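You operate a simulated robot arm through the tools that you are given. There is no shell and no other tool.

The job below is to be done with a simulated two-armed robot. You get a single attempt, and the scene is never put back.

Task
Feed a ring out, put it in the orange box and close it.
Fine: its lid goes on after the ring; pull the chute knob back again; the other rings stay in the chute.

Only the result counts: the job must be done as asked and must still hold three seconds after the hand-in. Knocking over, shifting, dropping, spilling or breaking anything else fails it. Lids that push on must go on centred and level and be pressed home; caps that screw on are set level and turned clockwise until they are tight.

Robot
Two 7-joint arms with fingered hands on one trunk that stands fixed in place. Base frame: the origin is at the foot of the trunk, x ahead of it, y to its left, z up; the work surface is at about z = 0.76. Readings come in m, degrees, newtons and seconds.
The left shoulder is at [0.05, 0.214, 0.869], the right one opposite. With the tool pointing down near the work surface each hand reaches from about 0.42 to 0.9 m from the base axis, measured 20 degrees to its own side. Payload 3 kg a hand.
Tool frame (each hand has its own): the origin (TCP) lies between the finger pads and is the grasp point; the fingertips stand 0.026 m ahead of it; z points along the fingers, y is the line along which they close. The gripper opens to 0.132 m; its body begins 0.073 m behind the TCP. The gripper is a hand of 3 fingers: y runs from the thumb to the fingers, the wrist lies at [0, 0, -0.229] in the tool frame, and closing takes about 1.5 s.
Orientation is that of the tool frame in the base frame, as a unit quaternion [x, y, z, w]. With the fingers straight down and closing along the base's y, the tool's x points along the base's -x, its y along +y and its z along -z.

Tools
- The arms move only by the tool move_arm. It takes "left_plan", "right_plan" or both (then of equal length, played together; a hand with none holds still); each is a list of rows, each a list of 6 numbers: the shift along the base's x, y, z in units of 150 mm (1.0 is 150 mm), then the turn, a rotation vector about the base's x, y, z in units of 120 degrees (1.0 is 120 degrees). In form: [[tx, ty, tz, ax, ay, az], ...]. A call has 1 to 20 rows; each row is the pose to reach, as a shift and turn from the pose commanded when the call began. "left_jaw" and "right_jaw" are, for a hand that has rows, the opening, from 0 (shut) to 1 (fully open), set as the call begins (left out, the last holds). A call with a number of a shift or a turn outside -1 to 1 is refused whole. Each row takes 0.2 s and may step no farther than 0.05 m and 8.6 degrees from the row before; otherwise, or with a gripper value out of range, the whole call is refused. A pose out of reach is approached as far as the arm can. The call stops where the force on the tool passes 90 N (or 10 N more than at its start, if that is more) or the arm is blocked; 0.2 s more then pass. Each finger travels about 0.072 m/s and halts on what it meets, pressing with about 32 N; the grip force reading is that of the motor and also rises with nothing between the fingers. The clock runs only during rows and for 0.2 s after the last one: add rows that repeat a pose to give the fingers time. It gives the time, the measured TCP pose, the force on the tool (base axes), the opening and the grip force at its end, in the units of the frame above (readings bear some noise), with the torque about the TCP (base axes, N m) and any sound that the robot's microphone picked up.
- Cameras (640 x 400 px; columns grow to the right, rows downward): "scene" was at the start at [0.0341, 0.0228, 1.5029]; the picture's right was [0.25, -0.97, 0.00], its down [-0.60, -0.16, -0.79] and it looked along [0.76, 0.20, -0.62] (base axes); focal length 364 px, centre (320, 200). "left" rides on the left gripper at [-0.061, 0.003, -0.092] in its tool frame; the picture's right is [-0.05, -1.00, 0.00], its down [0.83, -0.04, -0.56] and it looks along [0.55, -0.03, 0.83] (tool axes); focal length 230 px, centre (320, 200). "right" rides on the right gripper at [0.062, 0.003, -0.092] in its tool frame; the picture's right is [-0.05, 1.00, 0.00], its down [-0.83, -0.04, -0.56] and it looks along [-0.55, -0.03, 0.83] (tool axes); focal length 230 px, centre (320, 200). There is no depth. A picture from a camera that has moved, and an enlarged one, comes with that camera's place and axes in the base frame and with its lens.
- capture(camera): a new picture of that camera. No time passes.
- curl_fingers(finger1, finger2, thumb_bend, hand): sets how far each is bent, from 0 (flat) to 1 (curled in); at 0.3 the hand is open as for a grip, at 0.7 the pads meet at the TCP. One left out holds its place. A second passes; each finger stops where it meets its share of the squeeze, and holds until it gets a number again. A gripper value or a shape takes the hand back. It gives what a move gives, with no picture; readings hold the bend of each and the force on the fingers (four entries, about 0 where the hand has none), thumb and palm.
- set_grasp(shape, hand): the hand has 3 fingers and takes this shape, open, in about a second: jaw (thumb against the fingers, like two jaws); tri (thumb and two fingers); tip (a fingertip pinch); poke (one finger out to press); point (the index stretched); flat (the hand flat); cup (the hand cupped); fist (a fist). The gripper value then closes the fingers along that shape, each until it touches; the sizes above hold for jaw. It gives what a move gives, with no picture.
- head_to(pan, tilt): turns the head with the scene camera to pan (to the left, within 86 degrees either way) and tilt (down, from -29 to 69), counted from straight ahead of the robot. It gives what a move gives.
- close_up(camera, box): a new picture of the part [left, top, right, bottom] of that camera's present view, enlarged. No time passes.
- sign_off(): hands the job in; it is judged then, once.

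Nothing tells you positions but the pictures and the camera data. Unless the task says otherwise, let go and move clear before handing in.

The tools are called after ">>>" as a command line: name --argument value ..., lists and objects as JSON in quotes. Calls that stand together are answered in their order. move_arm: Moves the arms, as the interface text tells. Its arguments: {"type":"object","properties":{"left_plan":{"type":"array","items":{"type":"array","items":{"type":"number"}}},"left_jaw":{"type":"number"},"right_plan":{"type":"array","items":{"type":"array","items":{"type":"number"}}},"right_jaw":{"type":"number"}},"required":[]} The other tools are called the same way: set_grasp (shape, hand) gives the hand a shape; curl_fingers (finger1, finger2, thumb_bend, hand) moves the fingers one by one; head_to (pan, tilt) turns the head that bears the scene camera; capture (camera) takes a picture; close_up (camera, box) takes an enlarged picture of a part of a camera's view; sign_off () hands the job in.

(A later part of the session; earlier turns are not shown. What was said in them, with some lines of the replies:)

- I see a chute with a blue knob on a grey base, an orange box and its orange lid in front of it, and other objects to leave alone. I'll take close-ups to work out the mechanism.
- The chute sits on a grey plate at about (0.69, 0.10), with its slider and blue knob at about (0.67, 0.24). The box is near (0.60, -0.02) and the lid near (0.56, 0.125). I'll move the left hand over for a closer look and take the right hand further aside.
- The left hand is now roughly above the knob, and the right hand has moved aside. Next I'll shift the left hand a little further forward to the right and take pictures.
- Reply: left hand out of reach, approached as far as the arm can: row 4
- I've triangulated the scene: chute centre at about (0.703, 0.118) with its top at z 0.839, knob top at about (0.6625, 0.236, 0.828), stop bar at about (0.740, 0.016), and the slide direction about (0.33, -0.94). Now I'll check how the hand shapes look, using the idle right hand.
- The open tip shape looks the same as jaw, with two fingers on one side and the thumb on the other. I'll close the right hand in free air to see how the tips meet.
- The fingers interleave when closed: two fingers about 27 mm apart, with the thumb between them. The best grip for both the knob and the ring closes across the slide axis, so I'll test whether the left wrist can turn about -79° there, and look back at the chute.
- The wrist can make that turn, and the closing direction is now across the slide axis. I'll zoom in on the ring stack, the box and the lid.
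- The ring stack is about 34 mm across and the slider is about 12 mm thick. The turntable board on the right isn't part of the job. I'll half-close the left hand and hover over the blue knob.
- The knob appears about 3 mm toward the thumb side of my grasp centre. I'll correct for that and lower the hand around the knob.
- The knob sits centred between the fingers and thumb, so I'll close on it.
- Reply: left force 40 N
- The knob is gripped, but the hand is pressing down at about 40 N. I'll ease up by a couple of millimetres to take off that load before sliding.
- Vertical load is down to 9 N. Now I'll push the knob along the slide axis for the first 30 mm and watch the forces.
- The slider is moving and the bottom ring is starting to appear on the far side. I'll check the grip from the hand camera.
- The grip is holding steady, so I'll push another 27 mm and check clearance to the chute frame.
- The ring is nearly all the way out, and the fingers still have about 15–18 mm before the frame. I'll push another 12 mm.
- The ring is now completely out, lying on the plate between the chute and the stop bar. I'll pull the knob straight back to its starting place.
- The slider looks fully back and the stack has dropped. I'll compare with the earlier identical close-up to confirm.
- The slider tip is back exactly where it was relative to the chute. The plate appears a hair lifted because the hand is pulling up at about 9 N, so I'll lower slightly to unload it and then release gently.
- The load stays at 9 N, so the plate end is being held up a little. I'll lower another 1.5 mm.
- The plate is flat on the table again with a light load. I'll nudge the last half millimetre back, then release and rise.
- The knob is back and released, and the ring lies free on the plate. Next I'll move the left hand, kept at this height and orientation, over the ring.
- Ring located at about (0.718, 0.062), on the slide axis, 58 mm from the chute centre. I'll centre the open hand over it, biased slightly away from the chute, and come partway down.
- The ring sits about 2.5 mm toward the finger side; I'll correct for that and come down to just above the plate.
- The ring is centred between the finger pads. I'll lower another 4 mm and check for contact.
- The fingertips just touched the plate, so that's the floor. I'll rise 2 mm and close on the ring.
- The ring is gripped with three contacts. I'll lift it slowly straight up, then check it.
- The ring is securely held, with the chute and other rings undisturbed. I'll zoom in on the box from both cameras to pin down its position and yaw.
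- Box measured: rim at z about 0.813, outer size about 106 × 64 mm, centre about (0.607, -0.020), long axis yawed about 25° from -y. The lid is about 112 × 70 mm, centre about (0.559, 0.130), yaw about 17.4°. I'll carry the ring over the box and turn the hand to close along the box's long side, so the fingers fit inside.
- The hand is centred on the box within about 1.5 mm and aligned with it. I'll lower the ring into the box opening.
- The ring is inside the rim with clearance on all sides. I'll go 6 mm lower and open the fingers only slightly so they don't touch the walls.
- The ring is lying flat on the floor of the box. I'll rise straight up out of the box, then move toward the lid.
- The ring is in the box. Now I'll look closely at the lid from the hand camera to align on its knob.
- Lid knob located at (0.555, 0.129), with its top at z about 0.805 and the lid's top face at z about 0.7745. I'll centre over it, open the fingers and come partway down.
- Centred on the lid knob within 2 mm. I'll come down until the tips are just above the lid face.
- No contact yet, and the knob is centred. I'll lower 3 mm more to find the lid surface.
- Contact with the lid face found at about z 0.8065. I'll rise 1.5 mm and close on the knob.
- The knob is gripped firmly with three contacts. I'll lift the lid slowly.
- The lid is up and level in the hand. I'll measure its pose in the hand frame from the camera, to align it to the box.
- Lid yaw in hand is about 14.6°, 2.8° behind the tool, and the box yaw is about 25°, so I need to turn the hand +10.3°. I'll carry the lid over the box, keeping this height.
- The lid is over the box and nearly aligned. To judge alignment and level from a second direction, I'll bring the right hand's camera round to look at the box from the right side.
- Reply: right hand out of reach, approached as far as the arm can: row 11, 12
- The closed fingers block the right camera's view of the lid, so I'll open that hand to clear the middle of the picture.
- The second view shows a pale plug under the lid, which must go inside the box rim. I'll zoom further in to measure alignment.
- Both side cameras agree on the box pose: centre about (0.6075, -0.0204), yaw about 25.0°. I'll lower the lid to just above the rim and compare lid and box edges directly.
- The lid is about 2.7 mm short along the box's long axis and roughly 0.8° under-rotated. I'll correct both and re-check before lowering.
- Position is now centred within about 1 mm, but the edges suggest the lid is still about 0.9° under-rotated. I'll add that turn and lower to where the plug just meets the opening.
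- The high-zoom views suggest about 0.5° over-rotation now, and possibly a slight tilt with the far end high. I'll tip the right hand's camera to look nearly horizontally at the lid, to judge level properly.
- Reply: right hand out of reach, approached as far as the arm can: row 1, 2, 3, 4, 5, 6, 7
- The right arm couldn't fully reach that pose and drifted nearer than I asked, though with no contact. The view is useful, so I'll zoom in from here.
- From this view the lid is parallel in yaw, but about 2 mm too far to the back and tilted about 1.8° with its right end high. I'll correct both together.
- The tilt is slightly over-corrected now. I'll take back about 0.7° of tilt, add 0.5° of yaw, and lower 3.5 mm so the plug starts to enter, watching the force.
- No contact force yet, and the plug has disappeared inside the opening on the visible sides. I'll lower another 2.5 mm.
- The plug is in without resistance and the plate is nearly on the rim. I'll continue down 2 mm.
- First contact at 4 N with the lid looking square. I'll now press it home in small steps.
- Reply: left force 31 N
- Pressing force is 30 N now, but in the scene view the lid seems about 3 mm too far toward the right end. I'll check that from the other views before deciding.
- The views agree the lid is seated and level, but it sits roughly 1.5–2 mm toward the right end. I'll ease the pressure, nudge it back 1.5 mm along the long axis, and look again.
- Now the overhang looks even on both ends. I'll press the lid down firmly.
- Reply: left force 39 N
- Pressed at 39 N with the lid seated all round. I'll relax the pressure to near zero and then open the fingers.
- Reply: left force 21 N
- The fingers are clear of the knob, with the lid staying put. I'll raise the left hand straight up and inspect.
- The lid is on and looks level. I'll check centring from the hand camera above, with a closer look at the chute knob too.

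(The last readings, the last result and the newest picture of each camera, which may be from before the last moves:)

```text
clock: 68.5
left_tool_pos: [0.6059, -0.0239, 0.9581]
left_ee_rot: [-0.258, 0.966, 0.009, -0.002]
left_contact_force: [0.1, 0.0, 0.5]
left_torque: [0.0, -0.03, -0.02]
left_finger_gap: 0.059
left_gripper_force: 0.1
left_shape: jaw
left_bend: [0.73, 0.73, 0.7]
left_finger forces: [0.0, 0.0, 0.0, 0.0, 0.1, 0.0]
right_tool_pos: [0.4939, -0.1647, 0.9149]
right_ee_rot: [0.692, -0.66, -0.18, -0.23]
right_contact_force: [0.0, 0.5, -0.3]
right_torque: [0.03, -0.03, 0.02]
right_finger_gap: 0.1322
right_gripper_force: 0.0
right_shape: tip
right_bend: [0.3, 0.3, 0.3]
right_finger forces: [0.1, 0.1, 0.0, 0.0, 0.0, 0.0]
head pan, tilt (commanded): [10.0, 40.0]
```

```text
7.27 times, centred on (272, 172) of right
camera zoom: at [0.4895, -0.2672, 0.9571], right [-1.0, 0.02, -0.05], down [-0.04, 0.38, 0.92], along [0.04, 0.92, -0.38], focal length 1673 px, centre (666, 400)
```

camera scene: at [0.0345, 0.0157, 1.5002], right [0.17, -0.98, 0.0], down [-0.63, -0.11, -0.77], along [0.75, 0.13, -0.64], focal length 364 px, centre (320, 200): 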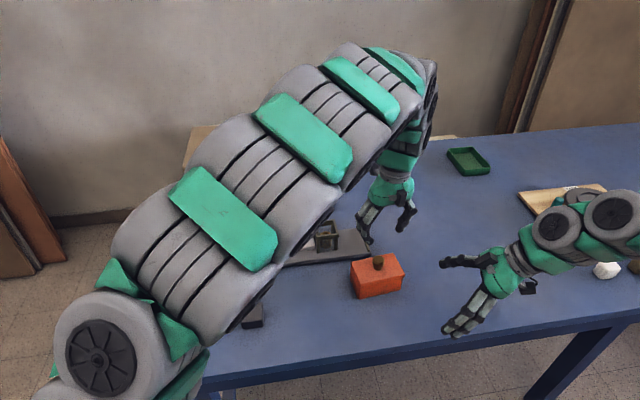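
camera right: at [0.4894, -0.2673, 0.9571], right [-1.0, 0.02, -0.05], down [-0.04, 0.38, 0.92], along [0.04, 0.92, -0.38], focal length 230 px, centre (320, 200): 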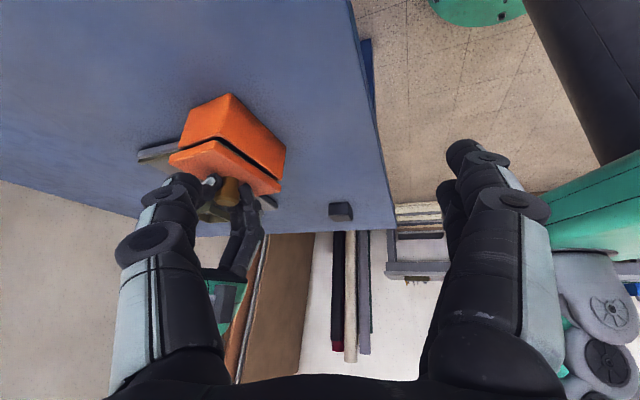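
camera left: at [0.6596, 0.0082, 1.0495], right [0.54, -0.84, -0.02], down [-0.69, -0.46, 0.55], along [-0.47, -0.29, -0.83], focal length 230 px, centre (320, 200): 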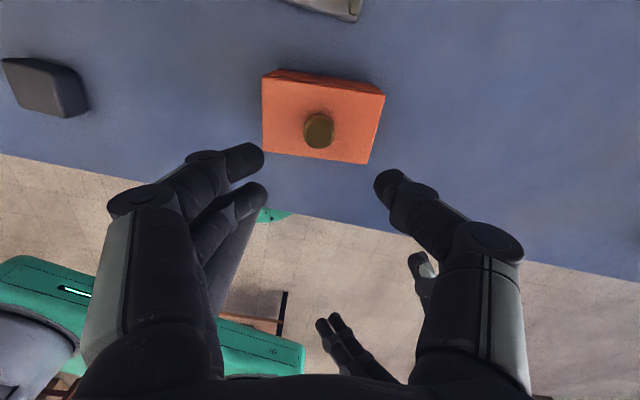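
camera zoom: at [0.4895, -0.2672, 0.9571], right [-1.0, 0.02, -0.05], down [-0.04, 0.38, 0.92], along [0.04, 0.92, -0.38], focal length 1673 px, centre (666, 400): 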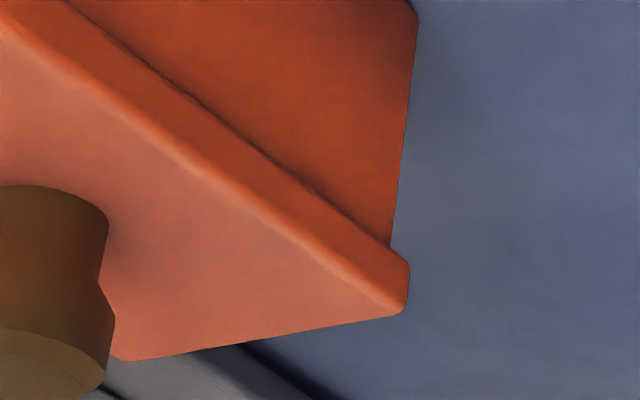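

Everything looks seated within measurement error. To be sure it's fully home, I'll close the left hand and press gently straight down on the middle of the lid knob.

>>> move_arm --left_plan '[[-0.011, -0.007, 0, -0.0083, -0.0039, 0], [-0.011, -0.007, -0.05, -0.0083, -0.0039, 0], [-0.011, -0.007, -0.1, -0.0083, -0.0039, 0], [-0.011, -0.007, -0.15, -0.0083, -0.0039, 0], [-0.011, -0.007, -0.2, -0.0083, -0.0039, 0], [-0.011, -0.007, -0.25, -0.0083, -0.0039, 0], [-0.011, -0.007, -0.3, -0.0083, -0.0039, 0], [-0.011, -0.007, -0.34, -0.0083, -0.0039, 0], [-0.011, -0.007, -0.34, -0.0083, -0.0039, 0]]' --left_jaw 0

>>> capture --camera "left"

>>> close_up --camera "scene" --box '[335, 210, 425, 300]'

>>> close_up --camera "right" --box '[160, 95, 300, 225]'

```text
clock: 70.5
left_tool_pos: [0.6072, -0.023, 0.9067]
left_ee_rot: [-0.258, 0.966, 0.0, 0.0]
left_contact_force: [0.7, 0.2, -0.1]
left_torque: [0.0, 0.01, -0.01]
left_finger_gap: 0.0002
left_gripper_force: 31.5
left_shape: jaw
left_bend: [0.67, 0.67, 0.74]
left_finger forces: [0.1, 0.0, 0.0, 0.0, 0.0, 0.0]
right_tool_pos: [0.494, -0.1652, 0.9149]
right_ee_rot: [0.692, -0.659, -0.182, -0.23]
right_contact_force: [-0.2, -0.5, 0.0]
right_torque: [0.01, -0.03, 0.02]
right_finger_gap: 0.1321
right_gripper_force: 0.1
right_shape: tip
right_bend: [0.3, 0.3, 0.3]
right_finger forces: [0.0, 0.0, 0.1, 0.1, 0.1, 0.0]
head pan, tilt (commanded): [10.0, 40.0]
```

```text
taken
camera left: at [0.6589, 0.0111, 0.9977], right [0.54, -0.84, 0.0], down [-0.7, -0.45, 0.56], along [-0.47, -0.3, -0.83], focal length 230 px, centre (320, 200)
```

left: 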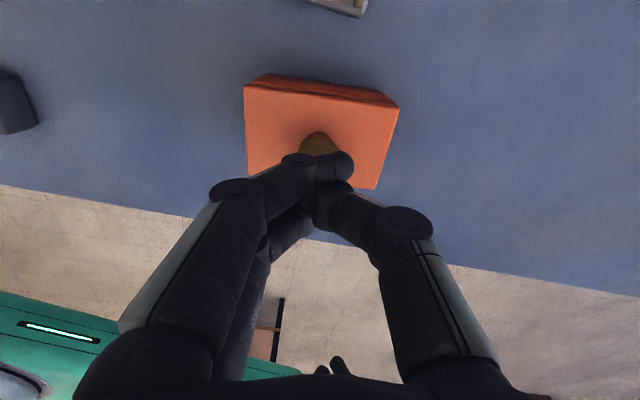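

```text
4.44 times, centred on (380, 255) of scene
camera zoom: at [0.0345, 0.0157, 1.5002], right [0.17, -0.98, 0.0], down [-0.63, -0.11, -0.77], along [0.75, 0.13, -0.64], focal length 1618 px, centre (53, -44)
```

zoom: 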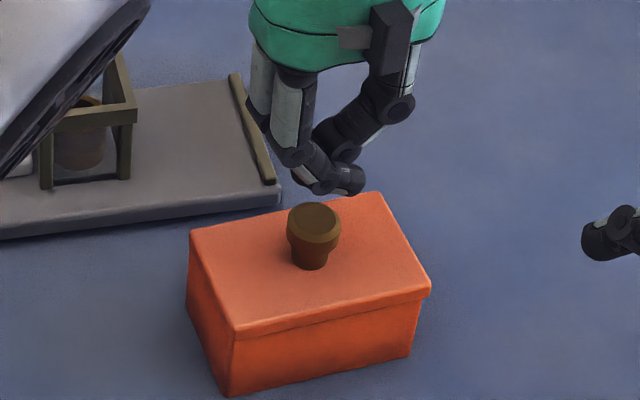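

```text
3.08 times, centred on (230, 160) of right
camera zoom: at [0.4895, -0.2672, 0.9571], right [-1.0, 0.02, -0.05], down [-0.04, 0.38, 0.92], along [0.04, 0.92, -0.38], focal length 708 px, centre (597, 323)
```

zoom: 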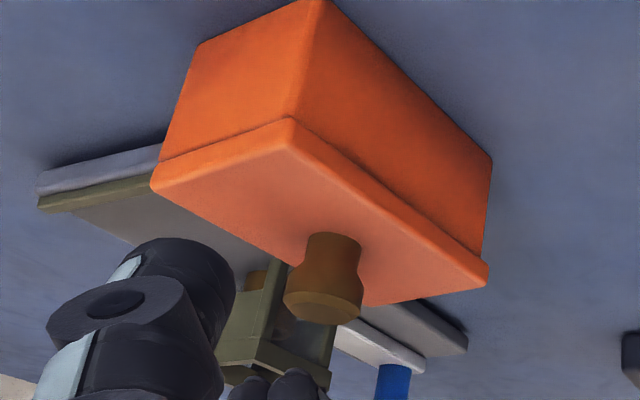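

>>> move_arm --left_plan '[[0, 0, -0.05, 0, 0, 0], [0, 0, -0.1, 0, 0, 0], [0, 0, -0.13, 0, 0, 0], [0, 0, -0.13, 0, 0, 0]]'

>>> close_up --camera "scene" --box '[335, 210, 425, 300]'

>>> close_up --camera "right" --box '[160, 95, 300, 225]'

```text
clock: 71.5
left_tool_pos: [0.6073, -0.0231, 0.8881]
left_ee_rot: [-0.258, 0.966, 0.001, 0.0]
left_contact_force: [0.9, 0.2, 0.0]
left_torque: [0.01, -0.01, 0.02]
left_finger_gap: 0.0
left_gripper_force: 32.3
left_shape: jaw
left_bend: [0.67, 0.67, 0.74]
left_finger forces: [0.0, 0.1, 0.0, 0.1, 0.0, 0.0]
right_tool_pos: [0.4938, -0.1634, 0.9141]
right_ee_rot: [0.692, -0.66, -0.181, -0.23]
right_contact_force: [0.3, -0.4, -0.3]
right_torque: [-0.01, -0.02, -0.02]
right_finger_gap: 0.1321
right_gripper_force: 0.0
right_shape: tip
right_bend: [0.3, 0.3, 0.3]
right_finger forces: [0.1, 0.0, 0.0, 0.1, 0.0, 0.1]
head pan, tilt (commanded): [10.0, 40.0]
```

```text
4.44 times, centred on (380, 255) of scene
camera zoom: at [0.0345, 0.0157, 1.5002], right [0.17, -0.98, 0.0], down [-0.63, -0.11, -0.77], along [0.75, 0.13, -0.64], focal length 1618 px, centre (53, -44)
```

zoom: 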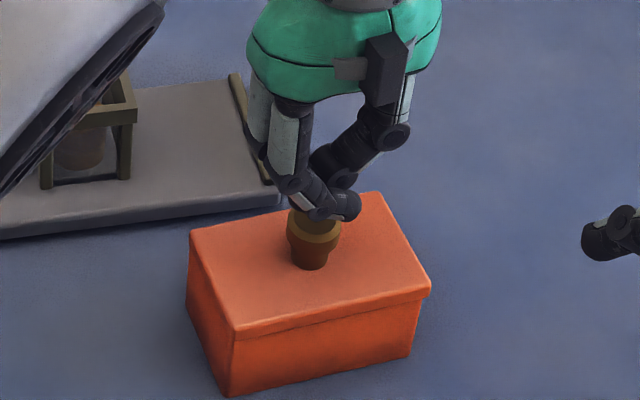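

```text
3.08 times, centred on (230, 160) of right
camera zoom: at [0.4895, -0.2672, 0.9571], right [-1.0, 0.02, -0.05], down [-0.04, 0.38, 0.92], along [0.04, 0.92, -0.38], focal length 708 px, centre (597, 323)
```

zoom: 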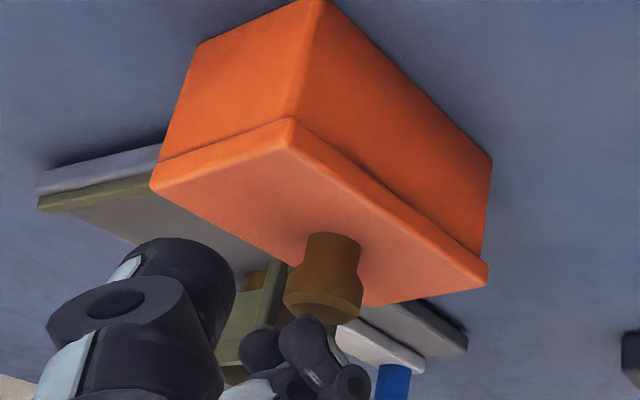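

Still no contact; I'll continue down in small steps onto the knob.

>>> move_arm --left_plan '[[0, 0, -0.013, 0, 0, 0], [0, 0, -0.026, 0, 0, 0], [0, 0, -0.026, 0, 0, 0]]'

```text
clock: 72.3
left_tool_pos: [0.608, -0.0253, 0.8828]
left_ee_rot: [-0.259, 0.966, -0.001, -0.001]
left_contact_force: [-0.1, 0.0, 0.4]
left_torque: [0.02, -0.01, -0.01]
left_finger_gap: 0.0
left_gripper_force: 32.2
left_shape: jaw
left_bend: [0.67, 0.67, 0.74]
left_finger forces: [0.0, 0.0, 0.0, 0.1, 0.0, 0.1]
right_tool_pos: [0.4943, -0.1647, 0.9137]
right_ee_rot: [0.692, -0.66, -0.181, -0.229]
right_contact_force: [0.7, -0.7, 0.3]
right_torque: [-0.03, 0.0, 0.0]
right_finger_gap: 0.1322
right_gripper_force: 0.1
right_shape: tip
right_bend: [0.3, 0.3, 0.3]
right_finger forces: [0.1, 0.0, 0.0, 0.0, 0.0, 0.0]
head pan, tilt (commanded): [10.0, 40.0]
```

>>> move_arm --left_plan '[[0, 0, -0.01, 0, 0, 0], [0, 0, -0.02, 0, 0, 0], [0, 0, -0.02, 0, 0, 0]]'

>>> close_up --camera "scene" --box '[335, 210, 425, 300]'

>>> close_up --camera "right" --box '[190, 130, 270, 225]'

```text
clock: 73.1
left_tool_pos: [0.6073, -0.0227, 0.8804]
left_ee_rot: [-0.258, 0.966, 0.0, 0.0]
left_contact_force: [0.4, 0.4, -0.4]
left_torque: [0.01, -0.03, -0.03]
left_finger_gap: 0.0001
left_gripper_force: 31.7
left_shape: jaw
left_bend: [0.67, 0.67, 0.74]
left_finger forces: [0.1, 0.1, 0.0, 0.1, 0.0, 0.0]
right_tool_pos: [0.4938, -0.1652, 0.9152]
right_ee_rot: [0.693, -0.66, -0.181, -0.23]
right_contact_force: [0.7, 0.3, 0.3]
right_torque: [-0.01, 0.01, -0.01]
right_finger_gap: 0.1323
right_gripper_force: 0.0
right_shape: tip
right_bend: [0.3, 0.3, 0.3]
right_finger forces: [0.0, 0.0, 0.1, 0.0, 0.0, 0.0]
head pan, tilt (commanded): [10.0, 40.0]
```

```text
4.44 times, centred on (380, 255) of scene
camera zoom: at [0.0345, 0.0157, 1.5002], right [0.17, -0.98, 0.0], down [-0.63, -0.11, -0.77], along [0.75, 0.13, -0.64], focal length 1618 px, centre (53, -44)
```

zoom: 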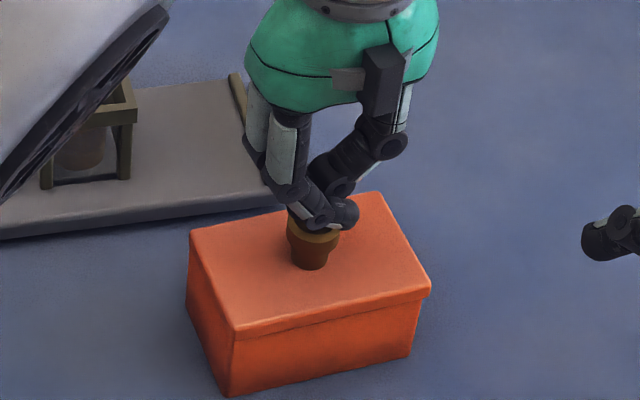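

```text
4.21 times, centred on (230, 178) of right
camera zoom: at [0.4895, -0.2672, 0.9571], right [-1.0, 0.02, -0.05], down [-0.04, 0.38, 0.92], along [0.04, 0.92, -0.38], focal length 969 px, centre (699, 295)
```

zoom: 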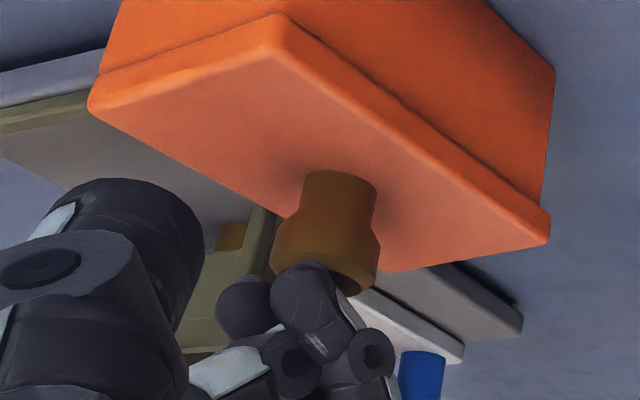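

>>> move_arm --left_plan '[[0, 0, -0.01, 0, 0, 0], [0, 0, -0.02, 0, 0, 0], [0, 0, -0.02, 0, 0, 0]]'

```text
clock: 73.9
left_tool_pos: [0.6077, -0.0235, 0.8775]
left_ee_rot: [-0.258, 0.966, -0.001, 0.0]
left_contact_force: [5.2, -3.2, 16.6]
left_torque: [0.08, 0.01, -0.03]
left_finger_gap: 0.0
left_gripper_force: 32.4
left_shape: jaw
left_bend: [0.68, 0.68, 0.75]
left_finger forces: [0.1, 0.0, 0.0, 0.0, 0.0, 0.1]
right_tool_pos: [0.494, -0.1646, 0.9156]
right_ee_rot: [0.692, -0.66, -0.18, -0.23]
right_contact_force: [0.0, 0.0, -0.5]
right_torque: [0.0, 0.02, 0.01]
right_finger_gap: 0.1321
right_gripper_force: 0.0
right_shape: tip
right_bend: [0.3, 0.3, 0.3]
right_finger forces: [0.0, 0.1, 0.0, 0.0, 0.0, 0.0]
head pan, tilt (commanded): [10.0, 40.0]
```

Contact made at 17 N. I'll press 1.2 mm more for a firm push, then withdraw.

>>> move_arm --left_plan '[[0, 0, -0.008, 0, 0, 0], [0, 0, -0.008, 0, 0, 0]]'

>>> close_up --camera "right" --box '[160, 95, 300, 205]'

>>> close_up --camera "scene" --box '[354, 262, 410, 297]'

```text
clock: 74.5
left_tool_pos: [0.6069, -0.0243, 0.8755]
left_ee_rot: [-0.258, 0.966, 0.0, 0.0]
left_contact_force: [4.0, -2.8, 23.1]
left_torque: [0.14, 0.04, -0.01]
left_finger_gap: 0.0
left_gripper_force: 32.1
left_shape: jaw
left_bend: [0.68, 0.69, 0.76]
left_finger forces: [0.0, 0.0, 0.1, 0.1, 45.0, 0.0]
right_tool_pos: [0.4928, -0.1636, 0.914]
right_ee_rot: [0.692, -0.66, -0.181, -0.23]
right_contact_force: [0.0, 0.4, -0.3]
right_torque: [0.0, -0.01, 0.01]
right_finger_gap: 0.1321
right_gripper_force: 0.1
right_shape: tip
right_bend: [0.3, 0.3, 0.3]
right_finger forces: [0.0, 0.1, 0.0, 0.0, 0.1, 0.0]
head pan, tilt (commanded): [10.0, 40.0]
```

```text
3.64 times, centred on (230, 150) of right
camera zoom: at [0.4894, -0.2673, 0.9572], right [-1.0, 0.02, -0.05], down [-0.04, 0.38, 0.92], along [0.04, 0.92, -0.38], focal length 837 px, centre (647, 382)
```

zoom: 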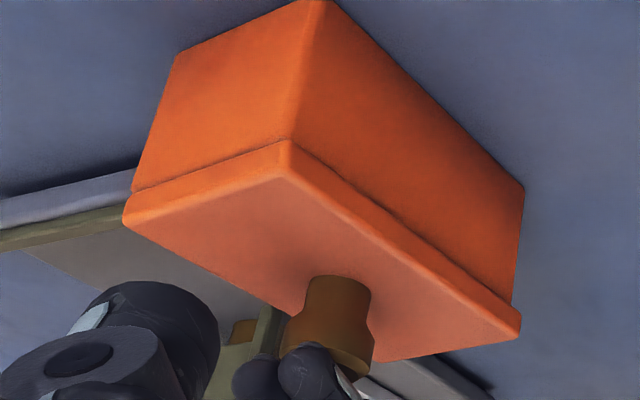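

```text
11.43 times, centred on (382, 280) of scene
camera zoom: at [0.0343, 0.0156, 1.5002], right [0.17, -0.98, 0.0], down [-0.63, -0.11, -0.77], along [0.75, 0.13, -0.64], focal length 4160 px, centre (-389, -709)
```

zoom: 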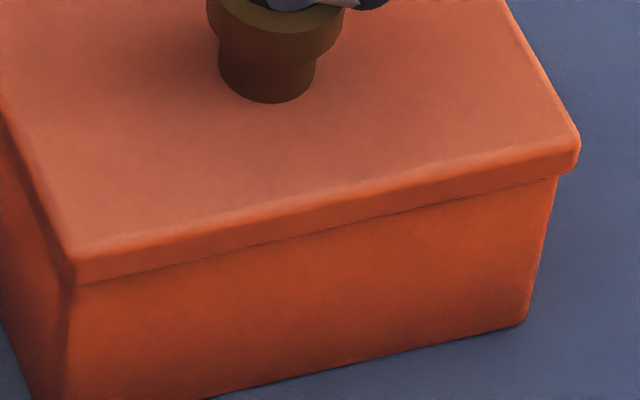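

The lid stays level and firm. I'll lift the left hand away and move the right arm back up and out to its side.

>>> move_arm --left_plan '[[0, 0, 0.05, 0, 0, 0], [0, 0, 0.15, 0, 0, 0], [0, 0, 0.3, 0, 0, 0], [0, 0, 0.5, 0, 0, 0], [0, 0, 0.75, 0, 0, 0], [0, 0, 1.0, 0, 0, 0]]' --right_plan '[[0, -0.1, 0.1, 0, 0, 0], [0, -0.2, 0.2, 0, 0, 0], [0, -0.3, 0.35, 0, 0, 0], [0, -0.45, 0.5, 0, 0, 0], [0, -0.6, 0.65, 0, 0, 0], [0, -0.75, 0.8, 0, 0, 0]]'

>>> capture --camera "scene"

```text
clock: 75.9
left_tool_pos: [0.608, -0.0219, 1.0275]
left_ee_rot: [-0.258, 0.966, -0.001, 0.0]
left_contact_force: [-0.6, 0.3, -0.4]
left_torque: [-0.03, -0.02, 0.02]
left_finger_gap: 0.0001
left_gripper_force: 32.3
left_shape: jaw
left_bend: [0.68, 0.69, 0.75]
left_finger forces: [0.0, 0.1, 0.1, 0.1, 0.1, 0.1]
right_tool_pos: [0.4774, -0.2321, 1.0569]
right_ee_rot: [0.687, -0.669, -0.175, -0.223]
right_contact_force: [-0.2, -0.1, -0.5]
right_torque: [0.0, 0.01, 0.02]
right_finger_gap: 0.132
right_gripper_force: 0.1
right_shape: tip
right_bend: [0.3, 0.3, 0.3]
right_finger forces: [0.0, 0.1, 0.0, 0.1, 0.1, 0.0]
right hand out of reach, approached as far as the arm can: row 1, 2, 3, 4, 5, 6
head pan, tilt (commanded): [10.0, 40.0]
```

```text
taken
camera scene: at [0.0345, 0.0157, 1.5002], right [0.17, -0.98, 0.0], down [-0.63, -0.11, -0.77], along [0.75, 0.13, -0.64], focal length 364 px, centre (320, 200)
```

scene: 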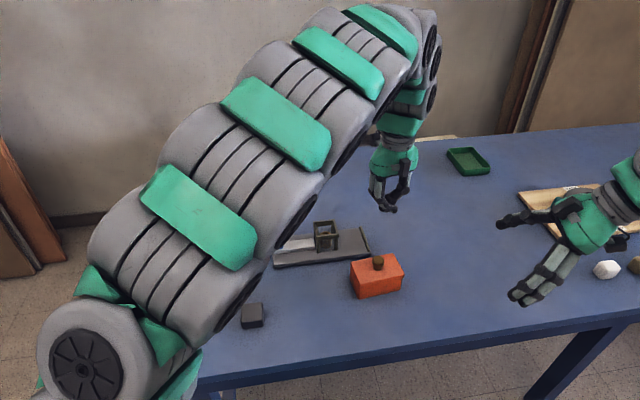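

Both hands are clear of the objects. I'll swing the left hand back toward its start so the whole scene can be checked.

>>> move_arm --left_plan '[[-0.08, 0.2, 0.1, 0, 0, -0.03], [-0.16, 0.4, 0.2, 0, 0, -0.06], [-0.24, 0.6, 0.3, 0, 0, -0.09], [-0.32, 0.8, 0.4, 0, 0, -0.12], [-0.4, 1.0, 0.5, 0, 0, -0.15]]'

>>> move_arm --left_plan '[[0, 0.2, 0, 0, 0, 0], [0, 0.4, 0, 0, 0, 0], [0, 0.6, 0, 0, 0, 0], [0, 0.8, 0, 0, 0, 0], [0, 1.0, 0, 0, 0, 0]]'

>>> capture --camera "scene"

>>> close_up --camera "scene" --box '[265, 215, 410, 310]'

```text
clock: 77.1
left_tool_pos: [0.5451, 0.1263, 1.1007]
left_ee_rot: [-0.103, 0.995, 0.0, -0.001]
left_contact_force: [0.1, 1.2, 0.6]
left_torque: [-0.05, -0.01, -0.01]
left_finger_gap: 0.0
left_gripper_force: 31.7
left_shape: jaw
left_bend: [0.68, 0.69, 0.75]
left_finger forces: [0.0, 0.0, 0.0, 0.1, 0.0, 0.0]
right_tool_pos: [0.4769, -0.2313, 1.058]
right_ee_rot: [0.686, -0.669, -0.175, -0.224]
right_contact_force: [-0.4, 1.1, 0.8]
right_torque: [-0.03, 0.0, -0.05]
right_finger_gap: 0.1319
right_gripper_force: 0.1
right_shape: tip
right_bend: [0.3, 0.3, 0.3]
right_finger forces: [0.1, 0.0, 0.0, 0.1, 0.1, 0.0]
head pan, tilt (commanded): [10.0, 40.0]
```

```text
clock: 78.3
left_tool_pos: [0.5472, 0.2755, 1.1034]
left_ee_rot: [-0.104, 0.995, 0.001, 0.0]
left_contact_force: [-0.1, 0.6, -0.4]
left_torque: [-0.03, 0.02, 0.0]
left_finger_gap: 0.0
left_gripper_force: 32.4
left_shape: jaw
left_bend: [0.68, 0.69, 0.75]
left_finger forces: [0.0, 0.1, 0.0, 0.1, 0.0, 0.0]
right_tool_pos: [0.478, -0.2332, 1.0565]
right_ee_rot: [0.687, -0.669, -0.174, -0.223]
right_contact_force: [0.2, 0.4, -0.8]
right_torque: [0.04, 0.01, -0.01]
right_finger_gap: 0.1321
right_gripper_force: 0.1
right_shape: tip
right_bend: [0.3, 0.3, 0.3]
right_finger forces: [0.1, 0.0, 0.0, 0.0, 0.0, 0.0]
head pan, tilt (commanded): [10.0, 40.0]
```

```text
taken
camera scene: at [0.0345, 0.0157, 1.5002], right [0.17, -0.98, 0.0], down [-0.63, -0.11, -0.77], along [0.75, 0.13, -0.64], focal length 364 px, centre (320, 200)
```

scene: 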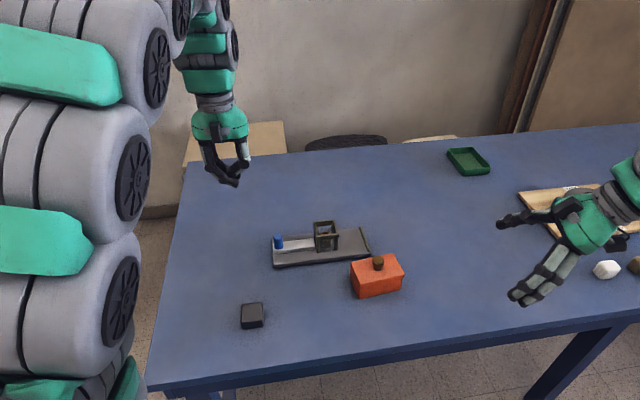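

```text
4.21 times, centred on (338, 262) of scene
camera zoom: at [0.0345, 0.0157, 1.5002], right [0.17, -0.98, 0.0], down [-0.63, -0.11, -0.77], along [0.75, 0.13, -0.64], focal length 1532 px, centre (246, -63)
```

zoom: 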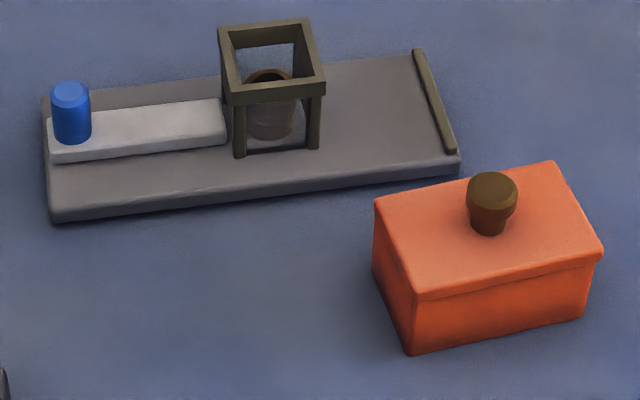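

The scene looks right. I'll put the head back to its starting pose to compare the chute directly with the first close-up.

>>> head_to --pan 14.7 --tilt 38.2

>>> close_up --camera "scene" --box '[285, 225, 405, 300]'

>>> close_up --camera "scene" --box '[240, 210, 460, 350]'

>>> capture --camera "scene"

```text
clock: 79.0
left_tool_pos: [0.5478, 0.2761, 1.1029]
left_ee_rot: [-0.103, 0.995, 0.0, 0.0]
left_contact_force: [-0.2, 0.2, -0.3]
left_torque: [-0.01, 0.03, -0.01]
left_finger_gap: 0.0
left_gripper_force: 32.1
left_shape: jaw
left_bend: [0.68, 0.69, 0.75]
left_finger forces: [0.0, 0.0, 0.1, 0.0, 0.0, 0.1]
right_tool_pos: [0.4772, -0.2328, 1.0576]
right_ee_rot: [0.686, -0.67, -0.174, -0.224]
right_contact_force: [-0.7, 0.6, -0.3]
right_torque: [0.03, -0.04, 0.02]
right_finger_gap: 0.1321
right_gripper_force: 0.0
right_shape: tip
right_bend: [0.3, 0.3, 0.3]
right_finger forces: [0.0, 0.0, 0.1, 0.0, 0.0, 0.0]
head pan, tilt (commanded): [14.7, 38.2]
```

```text
5.33 times, centred on (345, 262) of scene
camera zoom: at [0.0342, 0.0227, 1.5029], right [0.25, -0.97, 0.0], down [-0.6, -0.16, -0.79], along [0.76, 0.2, -0.62], focal length 1941 px, centre (187, -133)
```

zoom: 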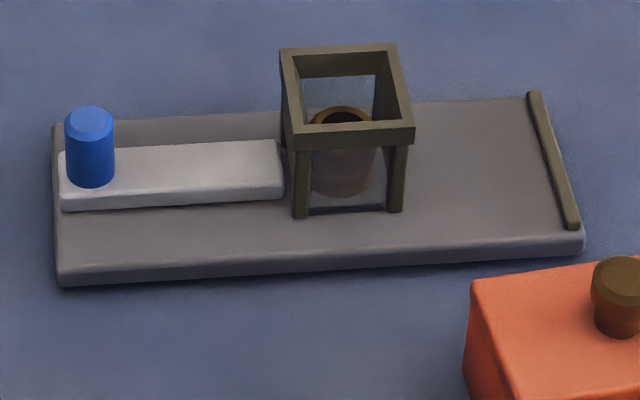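

```text
2.86 times, centred on (350, 280) of scene
camera zoom: at [0.0342, 0.0227, 1.5029], right [0.25, -0.97, 0.0], down [-0.6, -0.16, -0.79], along [0.76, 0.2, -0.62], focal length 1040 px, centre (234, -29)
```

zoom: 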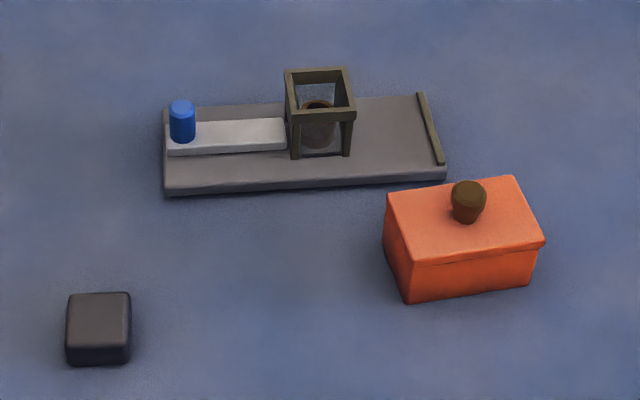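

```text
taken
camera scene: at [0.0342, 0.0227, 1.5029], right [0.25, -0.97, 0.0], down [-0.6, -0.16, -0.79], along [0.76, 0.2, -0.62], focal length 364 px, centre (320, 200)
```

scene: 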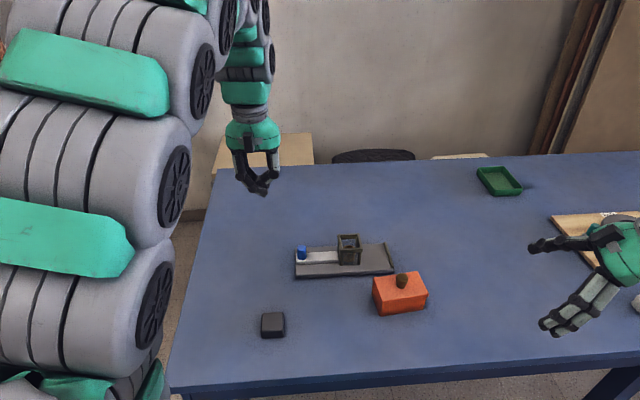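

The chute, slider and knob match the first picture, with the remaining rings still in the chute. The ring is in the orange box, its lid is seated level, and both hands are clear, so I'm handing in.

>>> sign_off

```text
The job is handed in.
```

I fed one ring out of the chute, put it in the orange box and closed the box, and handed the job in. The hand-in came back without a verdict, so what follows is what the cameras and force readings showed.

- **Ring:** it dropped about 3 cm from the fingers onto the box floor and lay flat there before the lid went on.
- **Lid:** it went on after the ring. I pressed it down with about 39 N and then checked with a 23 N push on its knob. It looked level and seated all round. The three cameras put it within about 1–2 mm of centred on the box's long axis.
- **Chute knob:** it is pulled back and matches the first picture to within 1–2 pixels, and the rest of the stack is still in the chute.
- **Chute plate:** my grip lifted it by a millimetre or two while I was pulling the knob back. It went back down within about 1 mm of where it started, and the final picture matches the first.
- **Everything else:** I didn't touch the dark block, green tray or turntable board.

Both hands are empty and clear of the objects.
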